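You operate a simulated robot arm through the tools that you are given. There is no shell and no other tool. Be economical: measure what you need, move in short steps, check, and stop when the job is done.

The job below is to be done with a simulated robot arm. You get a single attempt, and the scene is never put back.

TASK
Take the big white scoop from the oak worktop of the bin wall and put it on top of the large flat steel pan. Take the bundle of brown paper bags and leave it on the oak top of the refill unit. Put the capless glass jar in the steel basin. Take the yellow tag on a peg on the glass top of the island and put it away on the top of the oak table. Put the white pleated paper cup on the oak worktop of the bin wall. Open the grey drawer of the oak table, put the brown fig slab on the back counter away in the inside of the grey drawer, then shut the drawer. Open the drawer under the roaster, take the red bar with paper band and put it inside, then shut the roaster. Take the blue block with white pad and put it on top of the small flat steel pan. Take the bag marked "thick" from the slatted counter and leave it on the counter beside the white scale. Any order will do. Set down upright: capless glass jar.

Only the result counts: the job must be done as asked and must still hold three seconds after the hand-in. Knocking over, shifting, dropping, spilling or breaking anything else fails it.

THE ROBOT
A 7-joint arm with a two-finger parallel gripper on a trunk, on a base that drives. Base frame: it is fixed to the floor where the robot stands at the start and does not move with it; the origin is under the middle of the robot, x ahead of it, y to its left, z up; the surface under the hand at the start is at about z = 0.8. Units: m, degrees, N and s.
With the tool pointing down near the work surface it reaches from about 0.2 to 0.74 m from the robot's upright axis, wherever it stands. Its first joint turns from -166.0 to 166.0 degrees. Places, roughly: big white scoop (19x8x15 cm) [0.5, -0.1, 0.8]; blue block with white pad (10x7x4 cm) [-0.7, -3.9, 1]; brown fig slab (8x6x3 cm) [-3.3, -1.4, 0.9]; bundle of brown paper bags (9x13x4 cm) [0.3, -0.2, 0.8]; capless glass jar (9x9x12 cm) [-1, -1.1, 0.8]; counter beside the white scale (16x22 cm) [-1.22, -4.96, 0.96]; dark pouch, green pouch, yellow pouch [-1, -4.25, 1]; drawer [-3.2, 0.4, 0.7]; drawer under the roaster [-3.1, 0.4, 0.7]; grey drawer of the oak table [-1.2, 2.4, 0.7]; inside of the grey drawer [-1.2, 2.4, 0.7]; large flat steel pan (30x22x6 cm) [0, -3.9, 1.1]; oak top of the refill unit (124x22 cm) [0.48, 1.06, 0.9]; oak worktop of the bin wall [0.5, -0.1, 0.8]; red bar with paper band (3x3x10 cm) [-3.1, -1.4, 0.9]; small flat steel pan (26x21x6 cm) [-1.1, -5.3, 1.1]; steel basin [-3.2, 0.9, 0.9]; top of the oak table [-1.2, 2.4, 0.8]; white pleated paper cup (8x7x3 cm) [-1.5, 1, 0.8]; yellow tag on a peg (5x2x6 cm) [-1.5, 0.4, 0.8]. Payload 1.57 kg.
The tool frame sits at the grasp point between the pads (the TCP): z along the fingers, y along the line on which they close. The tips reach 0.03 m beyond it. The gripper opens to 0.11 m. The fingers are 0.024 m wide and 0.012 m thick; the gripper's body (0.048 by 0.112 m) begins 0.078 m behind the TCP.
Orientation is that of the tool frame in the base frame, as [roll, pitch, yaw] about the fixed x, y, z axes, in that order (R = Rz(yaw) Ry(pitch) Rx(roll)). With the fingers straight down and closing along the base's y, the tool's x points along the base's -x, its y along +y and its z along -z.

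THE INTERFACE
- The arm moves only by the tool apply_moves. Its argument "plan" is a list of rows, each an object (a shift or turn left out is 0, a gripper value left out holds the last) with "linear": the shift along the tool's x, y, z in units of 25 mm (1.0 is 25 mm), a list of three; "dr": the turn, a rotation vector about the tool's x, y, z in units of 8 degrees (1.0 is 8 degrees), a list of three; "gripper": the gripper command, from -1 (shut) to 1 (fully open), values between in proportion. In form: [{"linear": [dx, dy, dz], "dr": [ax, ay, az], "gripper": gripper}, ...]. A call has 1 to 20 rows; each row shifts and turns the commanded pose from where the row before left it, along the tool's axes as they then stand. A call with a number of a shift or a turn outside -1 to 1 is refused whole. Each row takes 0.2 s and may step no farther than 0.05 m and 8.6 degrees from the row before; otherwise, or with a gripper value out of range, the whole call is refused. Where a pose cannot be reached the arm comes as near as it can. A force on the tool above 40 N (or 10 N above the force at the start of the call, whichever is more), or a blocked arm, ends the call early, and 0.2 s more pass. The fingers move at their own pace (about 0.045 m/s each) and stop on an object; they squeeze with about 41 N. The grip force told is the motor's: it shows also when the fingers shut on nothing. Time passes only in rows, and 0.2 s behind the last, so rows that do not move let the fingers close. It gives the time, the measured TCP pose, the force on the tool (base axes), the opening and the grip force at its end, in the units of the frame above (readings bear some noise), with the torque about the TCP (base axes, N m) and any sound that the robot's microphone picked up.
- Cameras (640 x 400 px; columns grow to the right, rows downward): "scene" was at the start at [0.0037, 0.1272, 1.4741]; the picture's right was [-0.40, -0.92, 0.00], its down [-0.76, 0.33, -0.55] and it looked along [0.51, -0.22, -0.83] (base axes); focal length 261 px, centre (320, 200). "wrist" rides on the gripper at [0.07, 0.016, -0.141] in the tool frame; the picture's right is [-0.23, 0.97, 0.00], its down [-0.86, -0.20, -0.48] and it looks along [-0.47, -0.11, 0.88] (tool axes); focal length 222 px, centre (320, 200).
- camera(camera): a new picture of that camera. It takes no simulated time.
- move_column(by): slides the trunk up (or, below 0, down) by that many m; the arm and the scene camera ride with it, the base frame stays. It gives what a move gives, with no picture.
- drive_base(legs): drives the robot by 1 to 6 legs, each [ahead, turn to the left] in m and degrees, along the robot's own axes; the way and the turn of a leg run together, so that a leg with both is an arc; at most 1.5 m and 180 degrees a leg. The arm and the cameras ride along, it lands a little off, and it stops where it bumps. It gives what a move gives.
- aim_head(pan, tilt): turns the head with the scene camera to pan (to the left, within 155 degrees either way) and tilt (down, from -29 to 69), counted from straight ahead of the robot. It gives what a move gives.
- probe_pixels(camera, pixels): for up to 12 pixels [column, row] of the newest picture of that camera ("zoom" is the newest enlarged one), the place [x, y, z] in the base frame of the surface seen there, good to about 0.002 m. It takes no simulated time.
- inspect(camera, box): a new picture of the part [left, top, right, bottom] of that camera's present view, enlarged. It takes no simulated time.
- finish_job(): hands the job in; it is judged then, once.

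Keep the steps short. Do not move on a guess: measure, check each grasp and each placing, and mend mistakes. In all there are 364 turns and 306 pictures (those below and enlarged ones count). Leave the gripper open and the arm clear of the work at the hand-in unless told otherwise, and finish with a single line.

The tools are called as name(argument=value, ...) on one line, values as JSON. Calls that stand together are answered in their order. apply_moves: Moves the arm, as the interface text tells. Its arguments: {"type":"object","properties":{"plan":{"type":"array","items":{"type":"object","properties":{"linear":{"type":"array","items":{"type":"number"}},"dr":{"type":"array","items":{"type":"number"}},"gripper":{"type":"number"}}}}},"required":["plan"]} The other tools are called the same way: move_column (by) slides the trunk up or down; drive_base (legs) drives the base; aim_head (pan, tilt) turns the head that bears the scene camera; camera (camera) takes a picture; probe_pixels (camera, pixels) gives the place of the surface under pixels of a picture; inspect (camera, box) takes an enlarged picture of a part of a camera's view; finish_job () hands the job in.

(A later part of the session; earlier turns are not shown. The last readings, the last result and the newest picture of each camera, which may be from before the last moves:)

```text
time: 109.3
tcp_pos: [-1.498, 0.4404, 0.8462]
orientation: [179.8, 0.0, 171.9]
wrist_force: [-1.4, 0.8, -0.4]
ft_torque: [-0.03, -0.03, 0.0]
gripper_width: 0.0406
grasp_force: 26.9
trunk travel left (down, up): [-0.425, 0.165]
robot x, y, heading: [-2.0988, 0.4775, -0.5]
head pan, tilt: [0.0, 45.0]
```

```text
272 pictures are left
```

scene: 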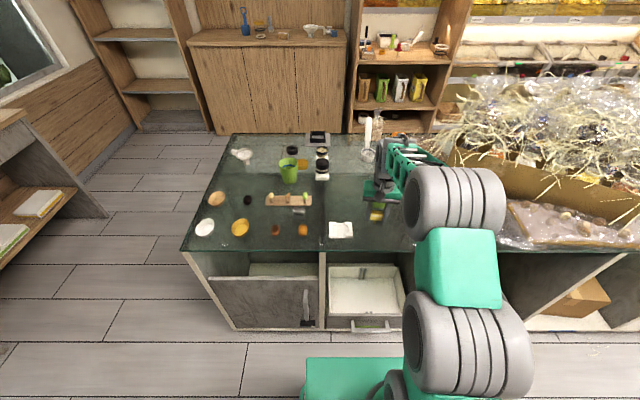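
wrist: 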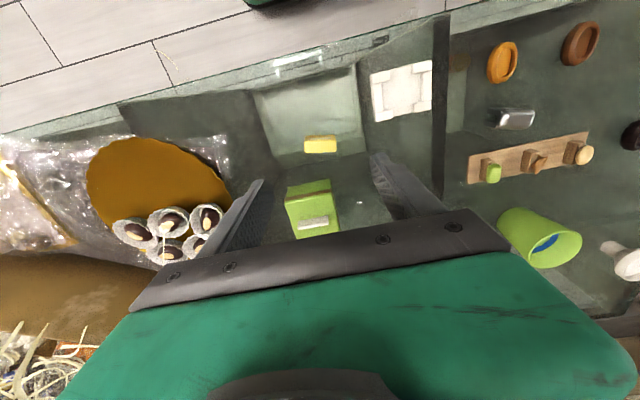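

Tag gripped (0.041 m). Lift high, back away and drive round to the oak table.

apply_moves(plan=[{"linear": [0, 0, -1]}, {"linear": [0, 0, -1]}, {"linear": [0, 0, -1]}, {"linear": [0, 0, -1]}, {"linear": [0, 0, -1]}, {"linear": [0, 0, -1]}, {"linear": [0, 0, -1]}, {"linear": [0, 0, -1]}, {"linear": [0, 0, -1]}, {"linear": [0, 0, -1]}, {}])

drive_base(legs=[[-0.35, 0], [0, 90], [1.12, 0], [0, -88], [1.05, 0], [0, 88]])

camera(camera="scene")

camera(camera="wrist")

```text
time: 111.7
tcp_pos: [-1.4998, 0.4404, 1.0949]
orientation: [179.7, 0.0, 171.9]
wrist_force: [-0.2, 0.7, 0.2]
ft_torque: [0.01, -0.01, 0.0]
gripper_width: 0.0406
grasp_force: 40.9
trunk travel left (down, up): [-0.425, 0.165]
robot x, y, heading: [-2.0921, 0.4737, -0.6]
head pan, tilt: [0.0, 45.0]
```

```text
time: 135.6
tcp_pos: [-1.3433, 2.263, 1.0948]
orientation: [179.8, 0.0, -97.4]
wrist_force: [0.7, -0.4, 0.1]
ft_torque: [0.02, 0.0, 0.01]
gripper_width: 0.0404
grasp_force: 40.9
trunk travel left (down, up): [-0.425, 0.165]
robot x, y, heading: [-1.3706, 1.6671, 90.5]
head pan, tilt: [0.0, 45.0]
```

```text
271 pictures are left
```

scene: 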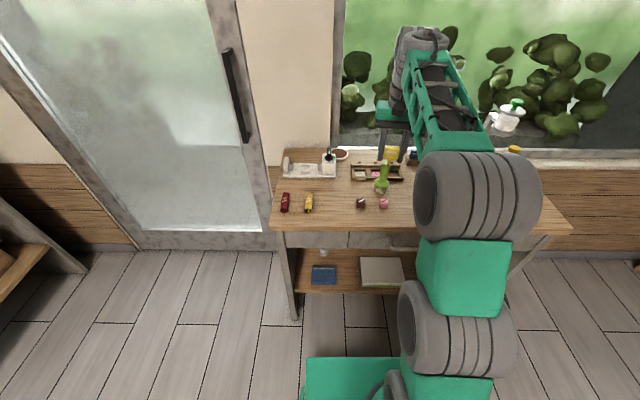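

```text
270 pictures are left
```

wrist: 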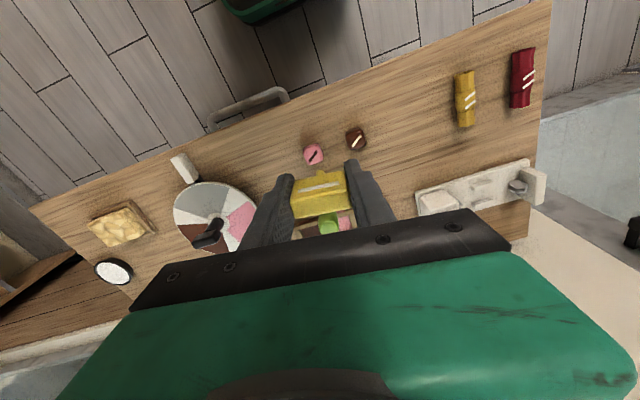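

Tag still held. I'll probe the free area around (410,125) in the wrist view and the drawer handle.

probe_pixels(camera="wrist", pixels=[[410, 125], [355, 138], [465, 100], [400, 100], [420, 80], [420, 160], [250, 97], [210, 120], [287, 92], [420, 195], [460, 125], [300, 120]])

inspect(camera="scene", box=[260, 130, 420, 290])

```text
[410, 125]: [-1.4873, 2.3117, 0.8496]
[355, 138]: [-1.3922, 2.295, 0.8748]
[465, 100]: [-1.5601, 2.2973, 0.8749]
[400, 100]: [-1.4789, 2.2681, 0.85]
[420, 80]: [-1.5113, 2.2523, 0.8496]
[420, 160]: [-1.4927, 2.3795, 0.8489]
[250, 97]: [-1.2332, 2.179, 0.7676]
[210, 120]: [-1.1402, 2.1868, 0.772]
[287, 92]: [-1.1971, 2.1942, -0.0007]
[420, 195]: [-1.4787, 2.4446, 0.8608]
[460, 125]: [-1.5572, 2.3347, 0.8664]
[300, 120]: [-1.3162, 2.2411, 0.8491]
```

```text
2.50 times, centred on (340, 210) of scene
```

zoom: 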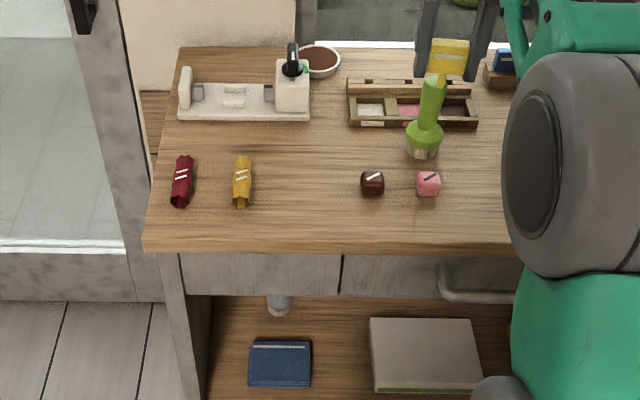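

Table top is at z=0.849 and a free spot lies at (-1.478,2.27). Moving over it and lowering most of the way.

apply_moves(plan=[{"linear": [0.08, 0.9, 0]}, {"linear": [0.08, 0.9, 0]}, {"linear": [0.08, 0.9, 0]}, {"linear": [0.08, 0.9, 0]}, {"linear": [0.08, 0.9, 0]}, {"linear": [0, 0.9, 0]}, {"linear": [0, 0, 1]}, {"linear": [0, 0, 1]}, {"linear": [0, 0, 1]}, {"linear": [0, 0, 1]}, {"linear": [0, 0, 1]}, {"linear": [0, 0, 1]}, {"linear": [0, 0, 1]}, {}])

camera(camera="scene")

camera(camera="wrist")

```text
time: 138.6
tcp_pos: [-1.4779, 2.2734, 0.9249]
orientation: [179.7, 0.0, -97.4]
wrist_force: [1.6, 0.3, -0.8]
ft_torque: [0.0, -0.01, -0.01]
gripper_width: 0.0404
grasp_force: 41.0
out of reach, approached as far as the arm can: row 13
trunk travel left (down, up): [-0.425, 0.165]
robot x, y, heading: [-1.3733, 1.668, 90.5]
head pan, tilt: [0.0, 45.0]
```

```text
268 pictures are left
```

scene: 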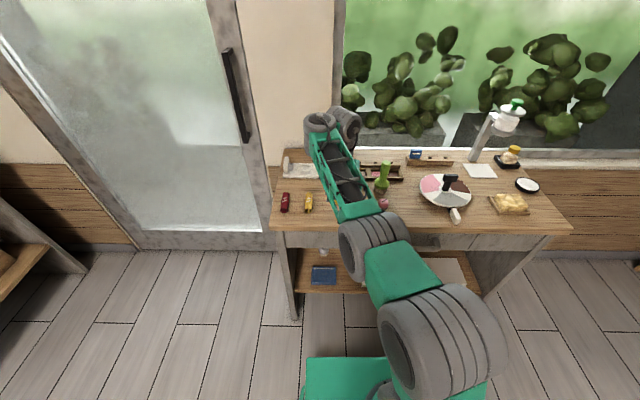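

```text
267 pictures are left
```

wrist: 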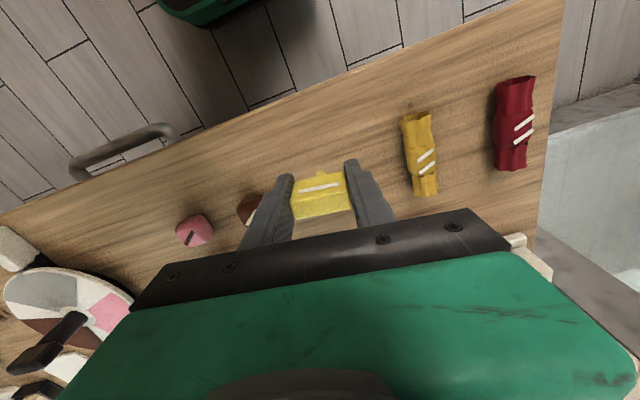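

Clear around. The arm is at its low limit here, so I'll lower with the trunk in small steps, watching the force.

move_column(by=-0.018)

inspect(camera="scene", box=[260, 130, 420, 230])

```text
time: 139.2
tcp_pos: [-1.4771, 2.273, 0.9083]
orientation: [179.8, -0.1, -97.4]
wrist_force: [0.3, 0.1, 0.6]
ft_torque: [0.01, 0.02, -0.01]
gripper_width: 0.0406
grasp_force: 40.8
trunk travel left (down, up): [-0.407, 0.183]
robot x, y, heading: [-1.3725, 1.6675, 90.4]
head pan, tilt: [0.0, 45.0]
```

```text
4.00 times, centred on (340, 180) of scene
```

zoom: 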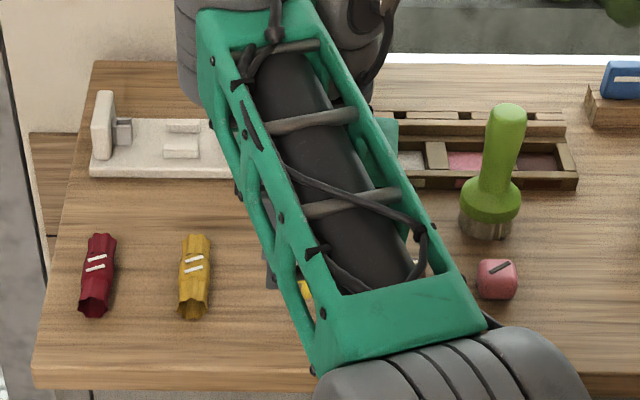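

move_column(by=-0.008)

move_column(by=-0.003)

inspect(camera="wrist", box=[200, 130, 440, 280])

```text
time: 139.8
tcp_pos: [-1.4772, 2.2728, 0.9002]
orientation: [179.7, 0.0, -97.4]
wrist_force: [1.3, 0.4, -0.1]
ft_torque: [0.01, 0.01, -0.04]
gripper_width: 0.0405
grasp_force: 40.9
trunk travel left (down, up): [-0.399, 0.191]
robot x, y, heading: [-1.3711, 1.6647, 90.5]
head pan, tilt: [0.0, 45.0]
```

```text
time: 140.3
tcp_pos: [-1.4778, 2.2729, 0.8958]
orientation: [179.9, 0.0, -97.3]
wrist_force: [0.2, 0.4, -0.2]
ft_torque: [0.02, -0.02, 0.0]
gripper_width: 0.0405
grasp_force: 41.5
trunk travel left (down, up): [-0.396, 0.194]
robot x, y, heading: [-1.3726, 1.6679, 90.6]
head pan, tilt: [0.0, 45.0]
```

```text
2.67 times, centred on (320, 205) of wrist
```

zoom: 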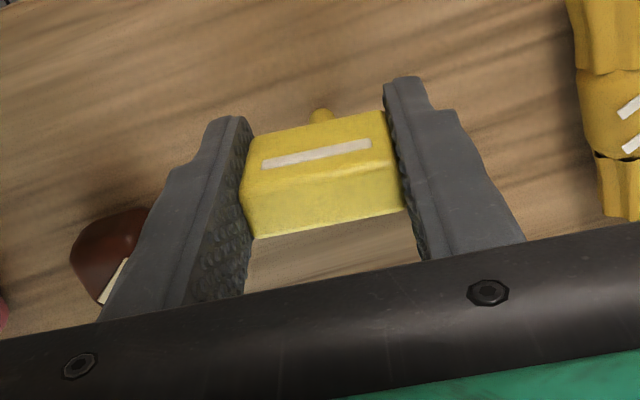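

probe_pixels(camera="zoom", pixels=[[320, 113], [320, 140], [320, 180], [320, 225], [290, 90], [320, 101]])

```text
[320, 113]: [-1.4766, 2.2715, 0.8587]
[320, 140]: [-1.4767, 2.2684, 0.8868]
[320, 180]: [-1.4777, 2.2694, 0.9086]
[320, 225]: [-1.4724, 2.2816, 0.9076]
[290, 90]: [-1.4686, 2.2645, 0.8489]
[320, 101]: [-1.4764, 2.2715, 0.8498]
```

The peg bottom is at table height (≈0.849). Releasing with a small opening, then rising.

apply_moves(plan=[{"gripper": 0.25}, {"gripper": 0.25}, {"gripper": 0.25}, {"linear": [0, 0, -0.5]}, {"linear": [0, 0, -1]}, {"linear": [0, 0, -1]}, {"linear": [0, 0, -1]}, {"linear": [0, 0, -1]}, {"linear": [0, 0, -1]}, {}])

camera(camera="wrist")

```text
time: 142.5
tcp_pos: [-1.4765, 2.2715, 1.0338]
orientation: [179.7, -0.1, -97.2]
wrist_force: [0.1, -0.2, 1.7]
ft_torque: [-0.01, 0.01, -0.02]
gripper_width: 0.0689
grasp_force: 0.0
trunk travel left (down, up): [-0.396, 0.194]
robot x, y, heading: [-1.3685, 1.6668, 90.4]
head pan, tilt: [0.0, 45.0]
```

```text
264 pictures are left
```

wrist: 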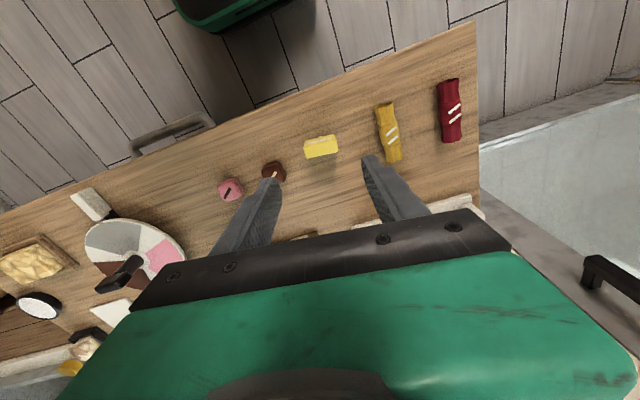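

Tag stands upright on the table. Next the grey drawer's handle (about (-1.19,2.18,0.768)): move above it and turn the tool so the fingers close along y.

apply_moves(plan=[{"linear": [1, 0, 0], "gripper": 0.25}, {"linear": [1, -0.5, 0]}, {"linear": [1, -1, 0]}, {"linear": [0.3, -1, 0]}, {"linear": [0, -1, 0]}, {"linear": [0, -1, 0]}, {"linear": [0, -1, 0]}, {"linear": [0, -1, 0]}, {"linear": [0, -1, 0]}, {"linear": [0, -1, 0]}, {"linear": [0, -1, 0]}, {"linear": [0, -1, 0]}, {"linear": [0, -1, 0]}, {"linear": [0, -0.5, 0]}, {}])

apply_moves(plan=[{"dr": [0, 0, 1]}, {"dr": [0, 0, 1]}, {"dr": [0, 0, 1]}, {"dr": [0, 0, 1]}, {"dr": [0, 0, 1]}, {"dr": [0, 0, 1]}, {"dr": [0, 0, 1]}, {"dr": [0, 0, 1]}, {"dr": [0, 0, 1]}, {"dr": [0, 0, 1]}, {"dr": [0, 0, 0.35]}, {}])

camera(camera="wrist")

camera(camera="scene")

```text
time: 145.7
tcp_pos: [-1.1877, 2.152, 1.0339]
orientation: [179.8, 0.1, -97.3]
wrist_force: [-0.5, -0.7, 0.9]
ft_torque: [-0.02, 0.0, 0.01]
gripper_width: 0.0687
grasp_force: 0.0
trunk travel left (down, up): [-0.396, 0.194]
robot x, y, heading: [-1.3712, 1.6681, 90.7]
head pan, tilt: [0.0, 45.0]
```

```text
time: 148.3
tcp_pos: [-1.1899, 2.1539, 1.0311]
orientation: [179.8, -0.2, 179.8]
wrist_force: [0.4, -0.5, 0.6]
ft_torque: [0.05, -0.01, 0.0]
gripper_width: 0.0689
grasp_force: 0.2
trunk travel left (down, up): [-0.396, 0.194]
robot x, y, heading: [-1.3675, 1.6641, 90.5]
head pan, tilt: [0.0, 45.0]
```

```text
263 pictures are left
```

wrist: 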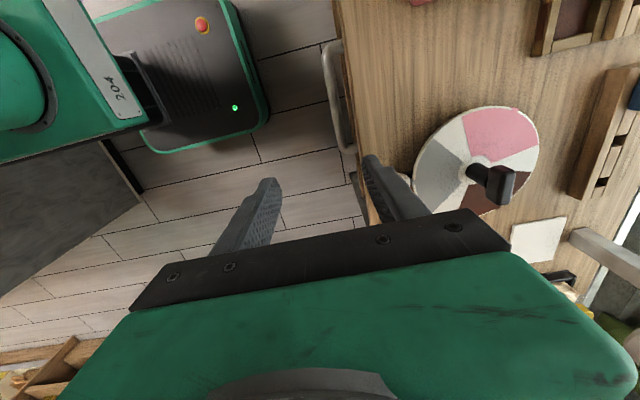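

```text
262 pictures are left
```

scene: 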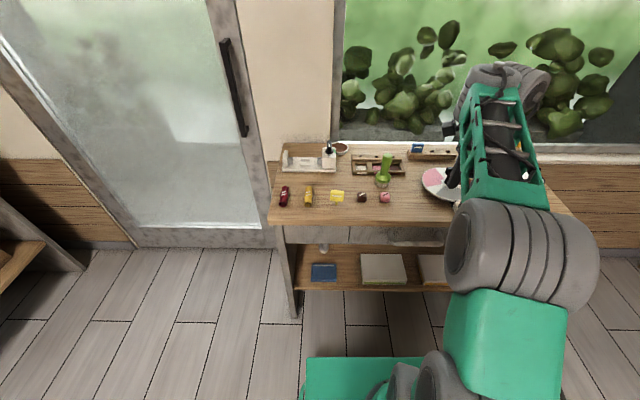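

inspect(camera="wrist", box=[280, 20, 420, 200])

probe_pixels(camera="wrist", pixels=[[327, 70], [330, 90], [337, 120], [343, 145], [330, 45], [348, 150], [353, 130], [340, 60], [358, 160]])

```text
2.22 times, centred on (350, 110) of wrist
```

zoom: 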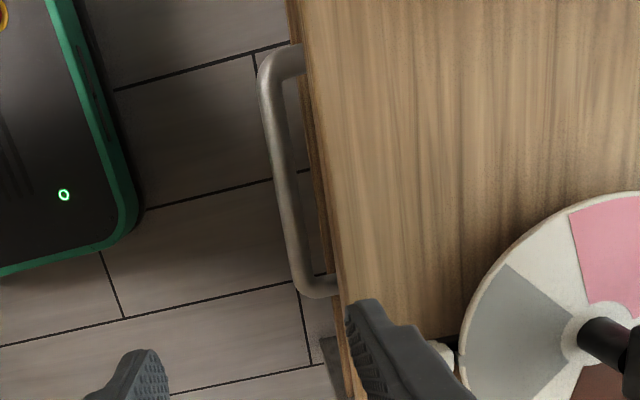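

```text
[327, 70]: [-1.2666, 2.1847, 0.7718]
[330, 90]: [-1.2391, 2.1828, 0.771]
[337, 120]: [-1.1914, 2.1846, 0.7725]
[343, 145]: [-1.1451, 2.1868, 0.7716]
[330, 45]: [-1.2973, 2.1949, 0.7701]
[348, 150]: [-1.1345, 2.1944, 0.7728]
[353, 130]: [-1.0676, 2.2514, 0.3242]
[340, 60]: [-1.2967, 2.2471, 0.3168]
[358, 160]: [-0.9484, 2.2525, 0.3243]
```

probe_pixels(camera="zoom", pixels=[[325, 180], [332, 180], [322, 160], [336, 200], [320, 180], [310, 180], [275, 180], [297, 180], [340, 260]])

```text
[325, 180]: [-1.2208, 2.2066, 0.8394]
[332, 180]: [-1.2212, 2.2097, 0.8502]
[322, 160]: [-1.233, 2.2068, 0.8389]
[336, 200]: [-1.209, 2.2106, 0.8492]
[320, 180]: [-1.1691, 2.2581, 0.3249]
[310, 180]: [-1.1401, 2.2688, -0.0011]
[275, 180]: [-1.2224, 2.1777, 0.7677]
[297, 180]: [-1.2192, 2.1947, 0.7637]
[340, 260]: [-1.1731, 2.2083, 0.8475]
```

The bar is at y≈2.186, z≈0.765 and only ~1 cm from the table edge, so I need a horizontal grasp from the front. I'll back up 0.1 m and pitch the tool to point at +y.

drive_base(legs=[[-0.1, 0]])

apply_moves(plan=[{"dr": [-1, 0, 0]}, {"dr": [-1, 0, 0]}, {"dr": [-1, 0, 0]}, {"dr": [-1, 0, 0]}, {"dr": [-1, 0, 0]}, {"dr": [-1, 0, 0]}, {"dr": [-1, 0, 0]}, {"dr": [-1, 0, 0]}, {"dr": [-1, 0, 0]}, {"dr": [-1, 0, 0]}, {"dr": [-1, 0, 0]}, {"dr": [-0.25, 0, 0]}, {}])

camera(camera="scene")

```text
time: 149.5
tcp_pos: [-1.1884, 2.0516, 1.0326]
orientation: [179.8, -0.2, -179.9]
wrist_force: [-1.0, -0.1, -0.7]
ft_torque: [0.04, 0.02, 0.02]
gripper_width: 0.0687
grasp_force: 0.0
trunk travel left (down, up): [-0.396, 0.194]
robot x, y, heading: [-1.3735, 1.5641, 90.8]
head pan, tilt: [0.0, 45.0]
```

```text
time: 151.2
tcp_pos: [-1.2247, 1.9463, 1.2395]
orientation: [133.7, -4.9, -177.6]
wrist_force: [-0.2, 0.7, 0.2]
ft_torque: [-0.01, 0.0, 0.02]
gripper_width: 0.0688
grasp_force: 0.1
out of reach, approached as far as the arm can: row 2, 3, 4, 5, 6, 7, 8
trunk travel left (down, up): [-0.396, 0.194]
robot x, y, heading: [-1.3702, 1.5658, 90.7]
head pan, tilt: [0.0, 45.0]
stopped in row 8: the arm was blocked; the commanded pose is now the measured one
```

```text
260 pictures are left
```

scene: 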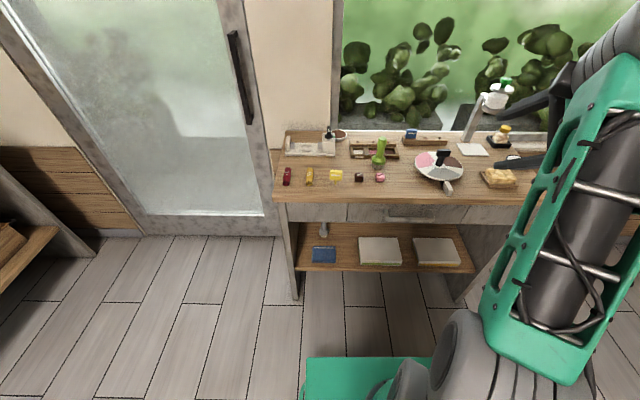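

Too close in for that pose. I'll lower the trunk 0.3 m so the shoulder suits the handle height, then push the hand out and finish the pitch.

move_column(by=-0.3)

apply_moves(plan=[{"linear": [0, 0.69, 0.72]}, {"linear": [0, 0.69, 0.72]}, {"linear": [0, 0.69, 0.72]}, {"dr": [-1, 0, 0]}, {"dr": [-1, 0, 0]}, {"dr": [-1, 0, 0]}, {"dr": [-1, 0, 0]}, {"dr": [-1, 0, 0]}, {"dr": [-0.46, 0, 0]}, {}])

camera(camera="scene")

```text
time: 154.2
tcp_pos: [-1.2246, 1.9541, 0.9335]
orientation: [134.5, -5.0, -177.8]
wrist_force: [0.9, 0.2, -0.7]
ft_torque: [-0.02, 0.0, 0.02]
gripper_width: 0.0689
grasp_force: 0.0
trunk travel left (down, up): [-0.096, 0.494]
robot x, y, heading: [-1.3696, 1.5661, 90.6]
head pan, tilt: [0.0, 45.0]
```

```text
time: 156.4
tcp_pos: [-1.2308, 1.9894, 0.9769]
orientation: [134.2, -4.8, -177.8]
wrist_force: [0.2, -0.7, -0.8]
ft_torque: [0.02, -0.05, 0.01]
gripper_width: 0.0687
grasp_force: 0.1
out of reach, approached as far as the arm can: row 1, 2, 3, 4, 5, 6, 7, 8, 9
trunk travel left (down, up): [-0.096, 0.494]
robot x, y, heading: [-1.3695, 1.5633, 90.6]
head pan, tilt: [0.0, 45.0]
```

```text
259 pictures are left
```

scene: 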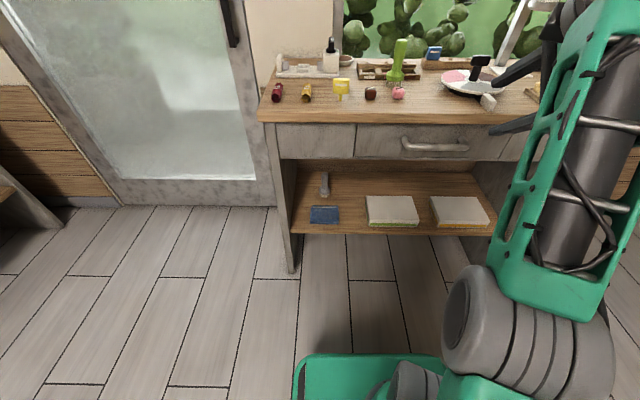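

That wrist roll hits a joint limit. I'll return to tool-down, go to neutral yaw, then pitch forward in that plane.

apply_moves(plan=[{"dr": [1, 0, 0]}, {"dr": [1, 0, 0]}, {"dr": [1, 0, 0]}, {"dr": [1, 0, 0]}, {"dr": [1, 0, 0]}, {"dr": [0.7, 0, 0]}, {"dr": [0, 0, -1]}, {"dr": [0, 0, -1]}, {"dr": [0, 0, -1]}, {"dr": [0, 0, -1]}, {"dr": [0, 0, -1]}, {"dr": [0, 0, -1]}, {"dr": [0, 0, -1]}, {"dr": [0, 0, -1]}, {"dr": [0, 0, -1]}, {"dr": [0, 0, -1]}, {"dr": [0, 0, -1]}, {}])

camera(camera="scene")

```text
time: 159.3
tcp_pos: [-1.232, 1.9866, 0.9485]
orientation: [172.8, 2.4, -122.7]
wrist_force: [-0.6, 1.6, -1.4]
ft_torque: [-0.13, -0.13, -0.1]
gripper_width: 0.0689
grasp_force: 0.0
out of reach, approached as far as the arm can: row 5, 6
trunk travel left (down, up): [-0.096, 0.494]
robot x, y, heading: [-1.3693, 1.5669, 90.5]
head pan, tilt: [0.0, 45.0]
stopped in row 14: the force on the tool passed its limit at 55 N (the readings are from after the stop); the commanded pose is now the measured one
```

```text
258 pictures are left
```

scene: 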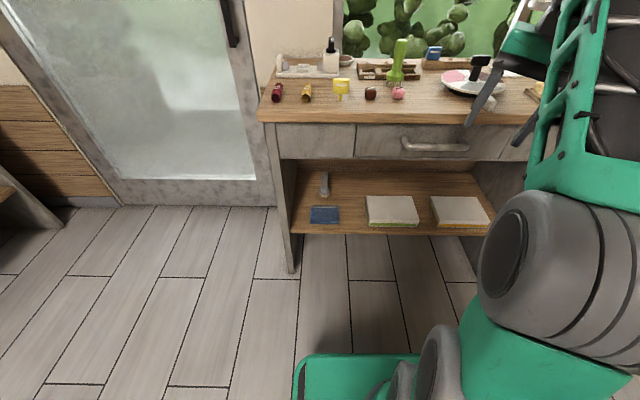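

camera(camera="wrist")

aim_head(pan=-30, tilt=30)

camera(camera="scene")

```text
257 pictures are left
```

wrist: 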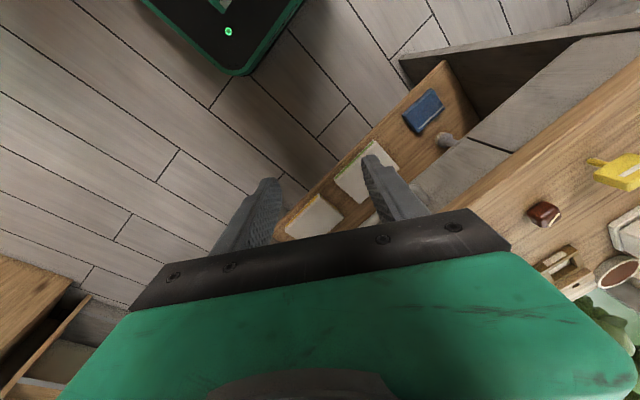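

```text
time: 160.2
tcp_pos: [-1.2305, 1.9867, 0.9486]
orientation: [172.7, 2.4, -122.8]
wrist_force: [1.3, 1.6, -3.0]
ft_torque: [-0.07, -0.01, 0.01]
gripper_width: 0.0689
grasp_force: 0.0
trunk travel left (down, up): [-0.096, 0.494]
robot x, y, heading: [-1.3658, 1.5667, 90.6]
head pan, tilt: [-30.0, 30.0]
```

```text
256 pictures are left
```

scene: 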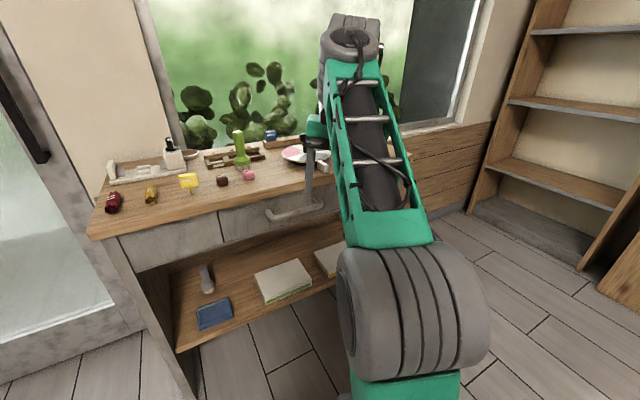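

The hand is folded tightly near the forearm. I'll move it up and outward, then turn to neutral yaw.

apply_moves(plan=[{"linear": [0, 0, -1]}, {"linear": [-0.84, 0.54, -1]}, {"linear": [-0.84, 0.54, -1]}, {"linear": [-0.84, 0.54, -1]}, {"linear": [-0.84, 0.54, 0], "dr": [0.9, 0.3, 0]}, {"dr": [0, 0, -1]}, {"dr": [0, 0, -1]}, {"dr": [0, 0, -1]}, {"dr": [0, 0, -1]}, {}])

camera(camera="scene")

```text
time: 160.5
tcp_pos: [-1.2297, 1.9885, 0.9523]
orientation: [172.8, 2.9, -122.5]
wrist_force: [2.3, 14.3, -16.1]
ft_torque: [-0.96, -0.13, -0.27]
gripper_width: 0.0684
grasp_force: 0.1
out of reach, approached as far as the arm can: row 1
trunk travel left (down, up): [-0.096, 0.494]
robot x, y, heading: [-1.3713, 1.5647, 90.8]
head pan, tilt: [-30.0, 30.0]
stopped in row 1: the force on the tool passed its limit at 85 N (the readings are from after the stop); the commanded pose is now the measured one
```

```text
255 pictures are left
```

scene: 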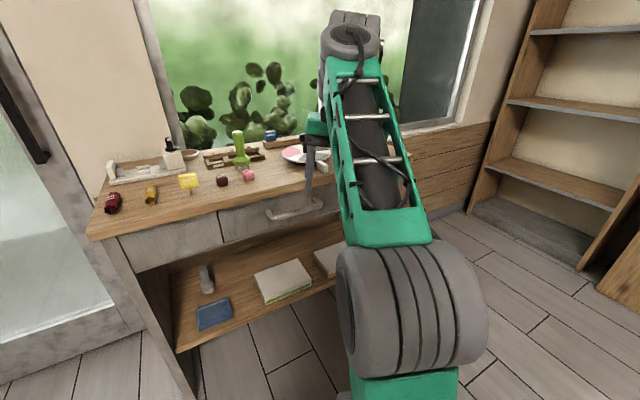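

The hand presses against its own forearm (force pushes it forward and down). Move forward without rising.

apply_moves(plan=[{"linear": [-0.5, 0.32, 0.4]}, {"linear": [-0.84, 0.54, 0]}, {"linear": [-0.84, 0.54, 0]}, {"linear": [-0.84, 0.54, 0]}, {}])

```text
time: 161.2
tcp_pos: [-1.2279, 2.0329, 0.9458]
orientation: [172.8, 3.5, -122.3]
wrist_force: [1.1, 9.7, -11.8]
ft_torque: [-0.67, -0.15, -0.21]
gripper_width: 0.0688
grasp_force: 0.0
trunk travel left (down, up): [-0.096, 0.494]
robot x, y, heading: [-1.3697, 1.5678, 90.3]
head pan, tilt: [-30.0, 30.0]
stopped in row 3: the force on the tool passed its limit at 64 N (the readings are from after the stop); the commanded pose is now the measured one
```

apply_moves(plan=[{"linear": [0, 0, 0.6]}, {"linear": [0, 0, 1]}, {"linear": [0, 0, 1]}, {}])

camera(camera="wrist")

```text
time: 162.2
tcp_pos: [-1.2335, 2.0403, 0.8826]
orientation: [172.8, 3.2, -122.3]
wrist_force: [-0.7, 0.0, 0.3]
ft_torque: [-0.03, 0.01, 0.0]
gripper_width: 0.0689
grasp_force: 0.0
trunk travel left (down, up): [-0.096, 0.494]
robot x, y, heading: [-1.3679, 1.565, 90.7]
head pan, tilt: [-30.0, 30.0]
```

```text
254 pictures are left
```

wrist: 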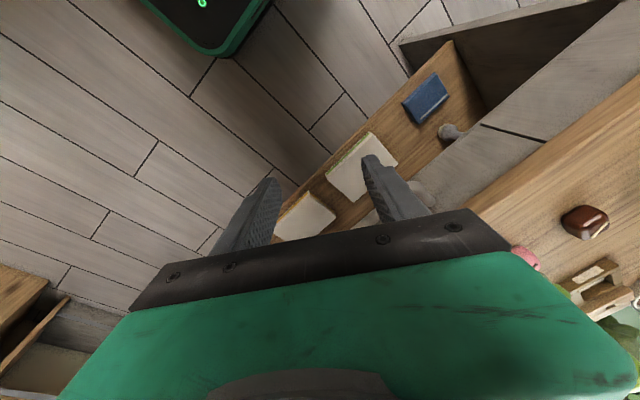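

Free now. Turn to neutral yaw and straighten.

apply_moves(plan=[{"dr": [0.45, 0.2, 0]}, {"dr": [0.45, 0.2, 0]}, {"dr": [0, 0, -1]}, {"dr": [0, 0, -1]}, {"dr": [0, 0, -1]}, {"dr": [0, 0, -1]}, {}])

```text
time: 163.8
tcp_pos: [-1.2336, 2.0395, 0.881]
orientation: [-179.9, 0.0, -90.1]
wrist_force: [-0.4, -0.2, 0.1]
ft_torque: [0.0, -0.02, 0.0]
gripper_width: 0.0688
grasp_force: 0.1
trunk travel left (down, up): [-0.096, 0.494]
robot x, y, heading: [-1.3703, 1.568, 90.8]
head pan, tilt: [-30.0, 30.0]
```

apply_moves(plan=[{"dr": [0, -1, 0]}, {"dr": [0, -1, 0]}, {"dr": [0, -1, 0]}, {"dr": [0, -1, 0]}, {}])

camera(camera="scene")

```text
time: 165.0
tcp_pos: [-1.2338, 2.0407, 0.8833]
orientation: [-179.9, 32.1, -90.0]
wrist_force: [-0.2, -0.3, -0.2]
ft_torque: [0.0, -0.04, -0.02]
gripper_width: 0.0688
grasp_force: 0.0
trunk travel left (down, up): [-0.096, 0.494]
robot x, y, heading: [-1.3693, 1.5673, 90.5]
head pan, tilt: [-30.0, 30.0]
```

```text
253 pictures are left
```

scene: 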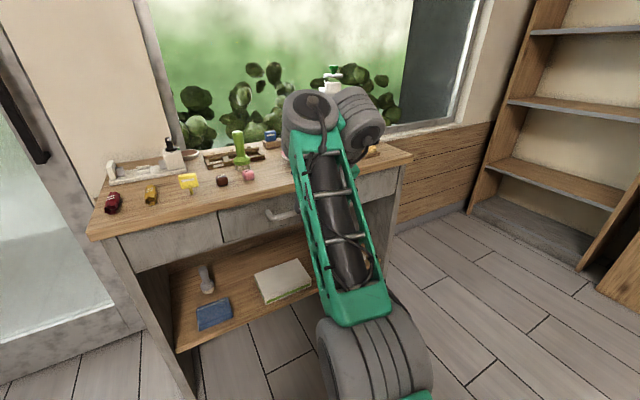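

Working. Continue pitching to horizontal.

apply_moves(plan=[{"dr": [0, -1, 0]}, {"dr": [0, -1, 0]}, {"dr": [0, -1, 0]}, {"dr": [0, -1, 0]}, {"dr": [0, -1, 0]}, {"dr": [0, -1, 0]}, {"dr": [0, -1, 0]}, {"dr": [0, -0.2, 0]}, {}])

camera(camera="scene")

```text
time: 165.9
tcp_pos: [-1.2848, 2.003, 0.9407]
orientation: [-178.0, 45.4, -91.9]
wrist_force: [-0.5, -0.1, 0.4]
ft_torque: [-0.01, -0.01, 0.01]
gripper_width: 0.0687
grasp_force: 0.0
out of reach, approached as far as the arm can: row 1, 2, 3, 4
trunk travel left (down, up): [-0.096, 0.494]
robot x, y, heading: [-1.3693, 1.5675, 90.6]
head pan, tilt: [-30.0, 30.0]
stopped in row 4: the arm was blocked; the commanded pose is now the measured one
```

```text
252 pictures are left
```

scene: 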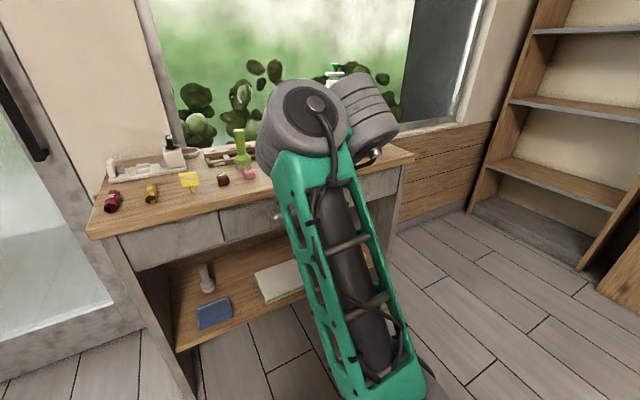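

Elbow is folded at its limit; the hand must be further out. I'll push it toward +y (staying before the table edge) and continue pitching.

apply_moves(plan=[{"linear": [-0.7, 0, 0.71]}, {"linear": [-0.7, 0, 0.71]}, {"linear": [-0.7, 0, 0.71]}, {"linear": [-0.7, 0, 0.71]}, {"linear": [-0.7, 0, 0.71]}, {"dr": [0, -1, 0]}, {"dr": [0, -1, 0]}, {"dr": [0, -1, 0]}, {"dr": [0, -1, 0]}, {"dr": [0, -1, 0]}, {"dr": [0, -0.6, 0]}, {}])

camera(camera="scene")

```text
time: 168.2
tcp_pos: [-1.4229, 2.2144, 0.9488]
orientation: [-163.2, 70.9, -75.0]
wrist_force: [0.4, -0.1, -0.3]
ft_torque: [-0.02, -0.02, 0.0]
gripper_width: 0.0686
grasp_force: 0.1
out of reach, approached as far as the arm can: row 1, 2, 3, 4, 5, 6, 7, 8, 9
trunk travel left (down, up): [-0.096, 0.494]
robot x, y, heading: [-1.3689, 1.5638, 90.8]
head pan, tilt: [-30.0, 30.0]
stopped in row 11: the arm was blocked; the commanded pose is now the measured one
```

```text
251 pictures are left
```

scene: 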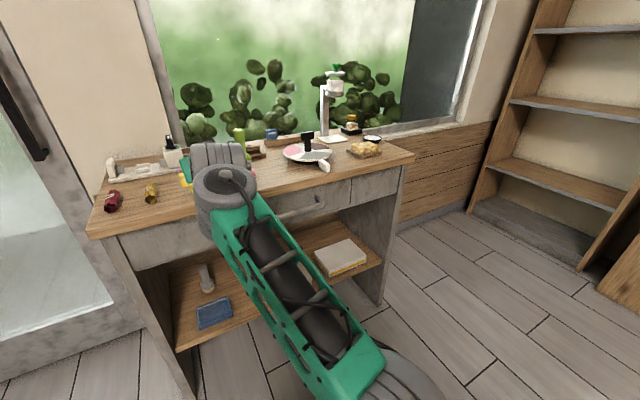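

camera(camera="wrist")

aim_head(pan=10, tilt=30)

camera(camera="scene")

```text
250 pictures are left
```

wrist: 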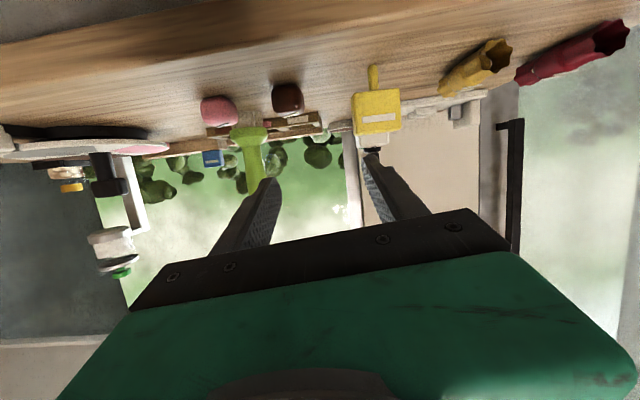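

```text
time: 169.3
tcp_pos: [-1.4235, 2.2138, 0.9498]
orientation: [-163.2, 71.0, -75.0]
wrist_force: [0.1, 0.0, 0.6]
ft_torque: [0.01, 0.01, 0.02]
gripper_width: 0.0691
grasp_force: 0.1
trunk travel left (down, up): [-0.096, 0.494]
robot x, y, heading: [-1.3691, 1.5658, 90.4]
head pan, tilt: [10.0, 30.0]
```

```text
249 pictures are left
```

scene: 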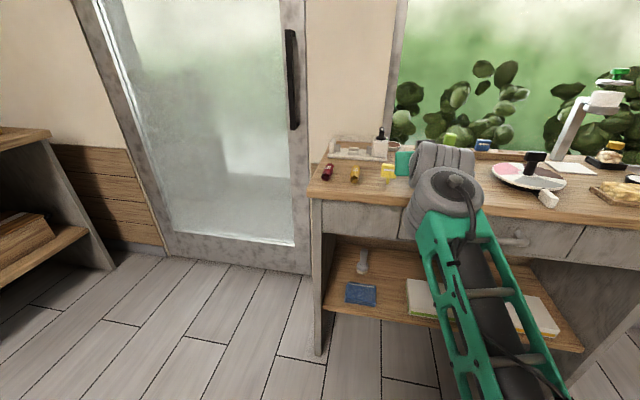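

Nothing was touched; the tag is upright. The tool is now nearly horizontal. I'll draw it back from the tag, shift toward the handle's x, and finish levelling.

apply_moves(plan=[{"linear": [0, 0, -1]}, {"linear": [0, 0, -1]}, {"linear": [0, 0, -1]}, {"linear": [0, -1, 0]}, {"linear": [0, -1, 0]}, {"linear": [0, -1, 0]}, {"linear": [0, -1, 0]}, {"linear": [0, -1, 0]}, {"linear": [0, -1, 0]}, {"linear": [0, -1, 0]}, {"linear": [0, -1, 0]}, {}])

camera(camera="scene")

```text
time: 169.9
tcp_pos: [-1.4311, 2.2011, 0.8788]
orientation: [-161.7, 61.9, -74.5]
wrist_force: [-4.4, 0.7, 12.5]
ft_torque: [0.3, 0.63, 0.11]
gripper_width: 0.0707
grasp_force: 1.5
trunk travel left (down, up): [-0.096, 0.494]
robot x, y, heading: [-1.3707, 1.5681, 90.7]
head pan, tilt: [10.0, 30.0]
stopped in row 3: the arm was blocked; the commanded pose is now the measured one
```

```text
248 pictures are left
```

scene: 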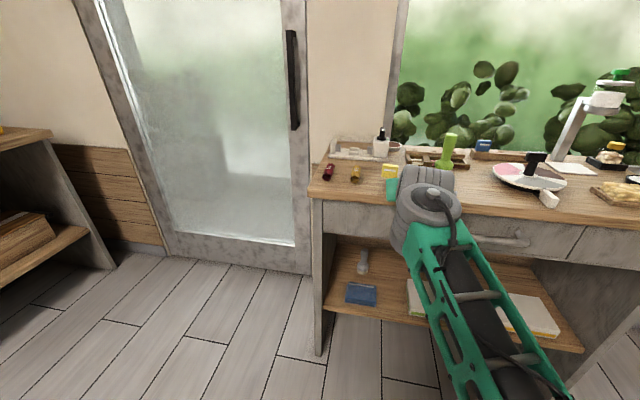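

The hand sagged onto the table edge. Raise the trunk straight up.

move_column(by=0.12)

camera(camera="wrist")

```text
time: 171.4
tcp_pos: [-1.4279, 2.2003, 1.001]
orientation: [-162.0, 61.8, -74.8]
wrist_force: [0.3, -0.3, -1.0]
ft_torque: [0.02, -0.02, 0.0]
gripper_width: 0.0685
grasp_force: 0.0
trunk travel left (down, up): [-0.216, 0.374]
robot x, y, heading: [-1.3694, 1.5657, 90.8]
head pan, tilt: [10.0, 30.0]
```

```text
247 pictures are left
```

wrist: 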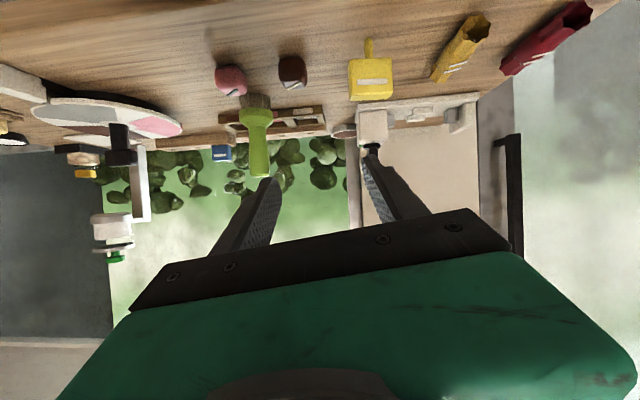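

All items intact. A fully horizontal tool isn't needed: a ~40° tilt lets one finger slip behind the bar under the table edge. First I return the tool to pointing down.

apply_moves(plan=[{"dr": [-0.75, 0, 0]}, {"dr": [-0.75, 0, 0]}, {"dr": [-0.75, 0, 0]}, {"dr": [0, 1, 0]}, {"dr": [0, 1, 0]}, {"dr": [0, 1, 0]}, {"dr": [0, 1, 0]}, {"dr": [0, 1, 0]}, {"dr": [0, 1, 0]}, {"dr": [0, 1, 0]}, {"dr": [0, 0.7, 0]}, {}])

camera(camera="scene")

```text
time: 174.1
tcp_pos: [-1.4161, 2.1607, 0.9791]
orientation: [-180.0, 0.8, -75.0]
wrist_force: [0.0, 0.5, 0.0]
ft_torque: [0.01, -0.02, 0.04]
gripper_width: 0.0689
grasp_force: 0.0
out of reach, approached as far as the arm can: row 8, 9, 11
trunk travel left (down, up): [-0.216, 0.374]
robot x, y, heading: [-1.3686, 1.5673, 90.5]
head pan, tilt: [10.0, 30.0]
```

```text
246 pictures are left
```

scene: 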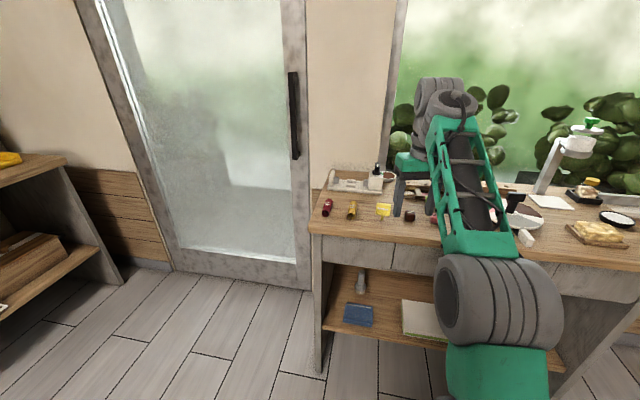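

apply_moves(plan=[{"linear": [0.5, -0.9, 0]}, {"linear": [0.4, -0.95, 0]}, {"linear": [0.26, -0.96, 0]}, {"linear": [0.26, -0.96, 0]}, {"linear": [0.26, -0.96, 0]}, {"linear": [0.26, -0.96, 0]}, {"linear": [0.26, -0.96, 0]}, {"linear": [0.26, -0.96, 0]}, {}])

apply_moves(plan=[{"dr": [0, 0, -1]}, {"dr": [0, 0, -1]}, {"dr": [0, 0, -1]}, {"dr": [0, 0, -1]}, {"dr": [0, 0, -1]}, {"dr": [0, 0, -1]}, {"dr": [0, 0, -1]}, {"dr": [0, 0, -1]}, {"dr": [0, 0, -1]}, {"dr": [0, 0, -0.4]}, {}])

apply_moves(plan=[{"dr": [1, 0, 0]}, {"dr": [1, 0, 0]}, {"dr": [1, 0, 0]}, {"dr": [1, 0, 0]}, {"dr": [1, 0, 0]}, {}])

camera(camera="wrist")

```text
time: 176.1
tcp_pos: [-1.2164, 2.1509, 0.9801]
orientation: [-179.9, 0.6, -75.0]
wrist_force: [0.5, 0.0, -1.0]
ft_torque: [-0.01, 0.01, 0.02]
gripper_width: 0.0686
grasp_force: 0.0
trunk travel left (down, up): [-0.216, 0.374]
robot x, y, heading: [-1.3703, 1.5685, 90.2]
head pan, tilt: [10.0, 30.0]
```

```text
time: 178.4
tcp_pos: [-1.2156, 2.1514, 0.9788]
orientation: [-179.2, 0.1, 0.4]
wrist_force: [-0.2, 0.5, -0.5]
ft_torque: [0.0, 0.0, 0.0]
gripper_width: 0.0689
grasp_force: 0.1
trunk travel left (down, up): [-0.216, 0.374]
robot x, y, heading: [-1.3682, 1.5653, 90.8]
head pan, tilt: [10.0, 30.0]
```

```text
time: 179.8
tcp_pos: [-1.219, 2.1538, 0.9869]
orientation: [-151.7, 0.0, 0.2]
wrist_force: [-0.8, 0.2, 0.0]
ft_torque: [0.01, -0.01, 0.0]
gripper_width: 0.0688
grasp_force: 0.1
out of reach, approached as far as the arm can: row 4, 5
trunk travel left (down, up): [-0.216, 0.374]
robot x, y, heading: [-1.3659, 1.5677, 90.5]
head pan, tilt: [10.0, 30.0]
```

```text
245 pictures are left
```

wrist: 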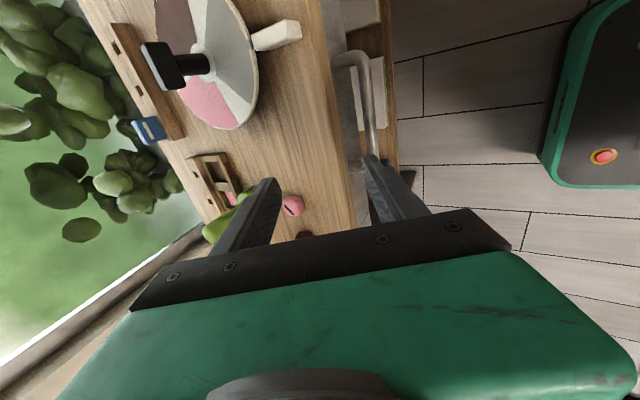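

A 28° tilt is reached, which suffices. I'll probe the drawer front plane and the table slab's underside from the head camera.

aim_head(pan=0, tilt=35)

camera(camera="scene")

```text
time: 180.6
tcp_pos: [-1.2176, 2.1542, 0.9866]
orientation: [-151.8, 0.0, 0.1]
wrist_force: [0.5, 0.3, 0.3]
ft_torque: [0.0, 0.01, 0.02]
gripper_width: 0.0689
grasp_force: 0.1
trunk travel left (down, up): [-0.216, 0.374]
robot x, y, heading: [-1.3674, 1.5659, 90.7]
head pan, tilt: [0.0, 35.0]
```

```text
244 pictures are left
```

scene: 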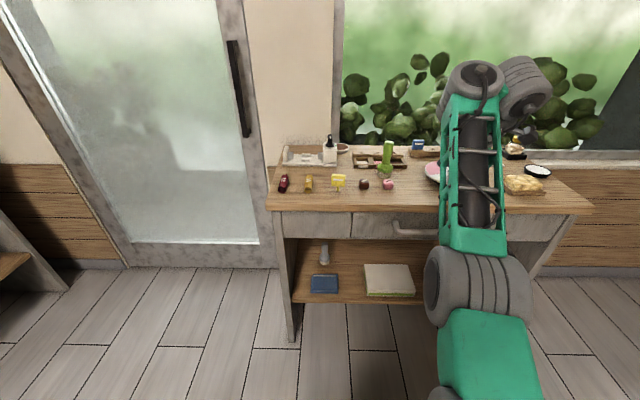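

probe_pixels(camera="scene", pixels=[[370, 222], [370, 213], [370, 209], [385, 232], [320, 222], [396, 226], [410, 230], [425, 231], [370, 205], [410, 222]])

```text
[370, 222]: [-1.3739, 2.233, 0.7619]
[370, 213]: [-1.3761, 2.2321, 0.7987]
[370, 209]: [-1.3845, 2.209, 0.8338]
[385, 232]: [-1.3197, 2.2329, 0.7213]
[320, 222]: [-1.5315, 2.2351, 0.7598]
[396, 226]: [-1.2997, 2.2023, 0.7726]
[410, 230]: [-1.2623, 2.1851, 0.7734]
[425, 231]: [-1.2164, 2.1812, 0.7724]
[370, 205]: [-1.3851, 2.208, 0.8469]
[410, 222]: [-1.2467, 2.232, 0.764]
```

Drawer front is at y=2.232 and the bar's top at 0.7725. I narrow the fingers to 4 cm and lower straight down with the trunk.

apply_moves(plan=[{"gripper": -0.25}, {"gripper": -0.25}, {"gripper": -0.25}])

move_column(by=-0.156)

camera(camera="wrist")

inspect(camera="wrist", box=[260, 80, 480, 230])

```text
time: 181.4
tcp_pos: [-1.2182, 2.1533, 0.9876]
orientation: [-151.8, 0.0, 0.1]
wrist_force: [0.2, 0.0, -0.5]
ft_torque: [-0.04, 0.03, 0.02]
gripper_width: 0.0412
grasp_force: 0.1
trunk travel left (down, up): [-0.216, 0.374]
robot x, y, heading: [-1.3709, 1.5654, 90.7]
head pan, tilt: [0.0, 35.0]
```

```text
time: 183.2
tcp_pos: [-1.2185, 2.1535, 0.8317]
orientation: [-151.7, 0.0, 0.2]
wrist_force: [0.0, -0.6, 0.4]
ft_torque: [-0.02, -0.02, 0.0]
gripper_width: 0.0414
grasp_force: 0.1
trunk travel left (down, up): [-0.06, 0.53]
robot x, y, heading: [-1.3704, 1.5644, 90.4]
head pan, tilt: [0.0, 35.0]
```

```text
243 pictures are left
```

wrist: 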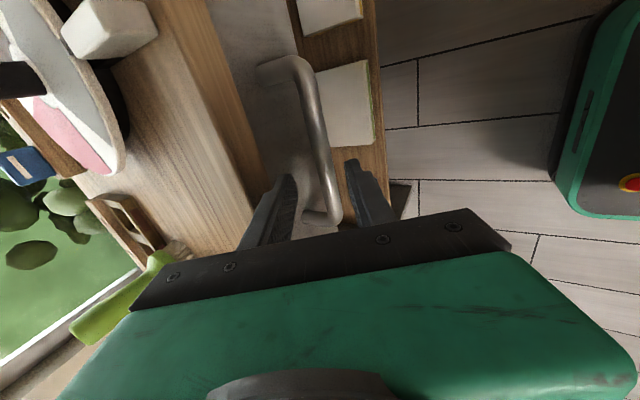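

```text
2.67 times, centred on (370, 155) of wrist
```

zoom: 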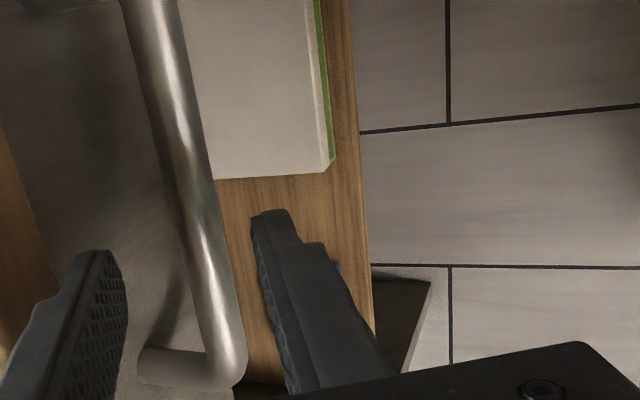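

The bar lies between the fingers. Advance 6 cm along the fingers, then close.

apply_moves(plan=[{"linear": [0, 0, 0.8]}, {"linear": [0, 0, 0.8]}, {"linear": [0, 0, 0.7]}, {}])

inspect(camera="wrist", box=[220, 80, 440, 230])

```text
time: 184.0
tcp_pos: [-1.2197, 2.1842, 0.8222]
orientation: [-151.6, 0.2, -0.3]
wrist_force: [-5.1, -31.9, 0.5]
ft_torque: [-0.02, -0.01, -0.25]
gripper_width: 0.0162
grasp_force: 0.1
out of reach, approached as far as the arm can: row 1, 2, 3
trunk travel left (down, up): [-0.06, 0.53]
robot x, y, heading: [-1.3689, 1.5666, 90.7]
head pan, tilt: [0.0, 35.0]
stopped in row 3: the force on the tool passed its limit at 42 N (the readings are from after the stop); the commanded pose is now the measured one
```

```text
2.67 times, centred on (330, 155) of wrist
```

zoom: 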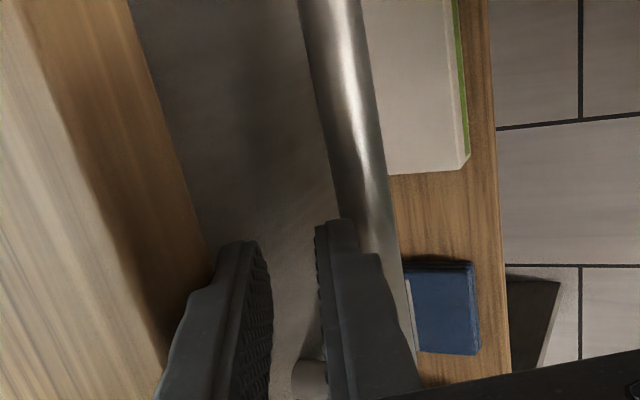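

The arm can't go lower itself; it slid onto the table edge. Back off to the earlier pose, then I'll use trunk and base for the approach.

apply_moves(plan=[{"linear": [0, 0.44, -0.45]}, {"linear": [0, 0.44, -0.45], "gripper": -0.18}, {}])

```text
time: 184.8
tcp_pos: [-1.2208, 2.1577, 0.8295]
orientation: [-151.8, 0.0, -0.2]
wrist_force: [0.6, 1.1, 0.3]
ft_torque: [0.01, 0.04, -0.02]
gripper_width: 0.045
grasp_force: 0.0
trunk travel left (down, up): [-0.06, 0.53]
robot x, y, heading: [-1.3703, 1.5692, 90.3]
head pan, tilt: [0.0, 35.0]
```

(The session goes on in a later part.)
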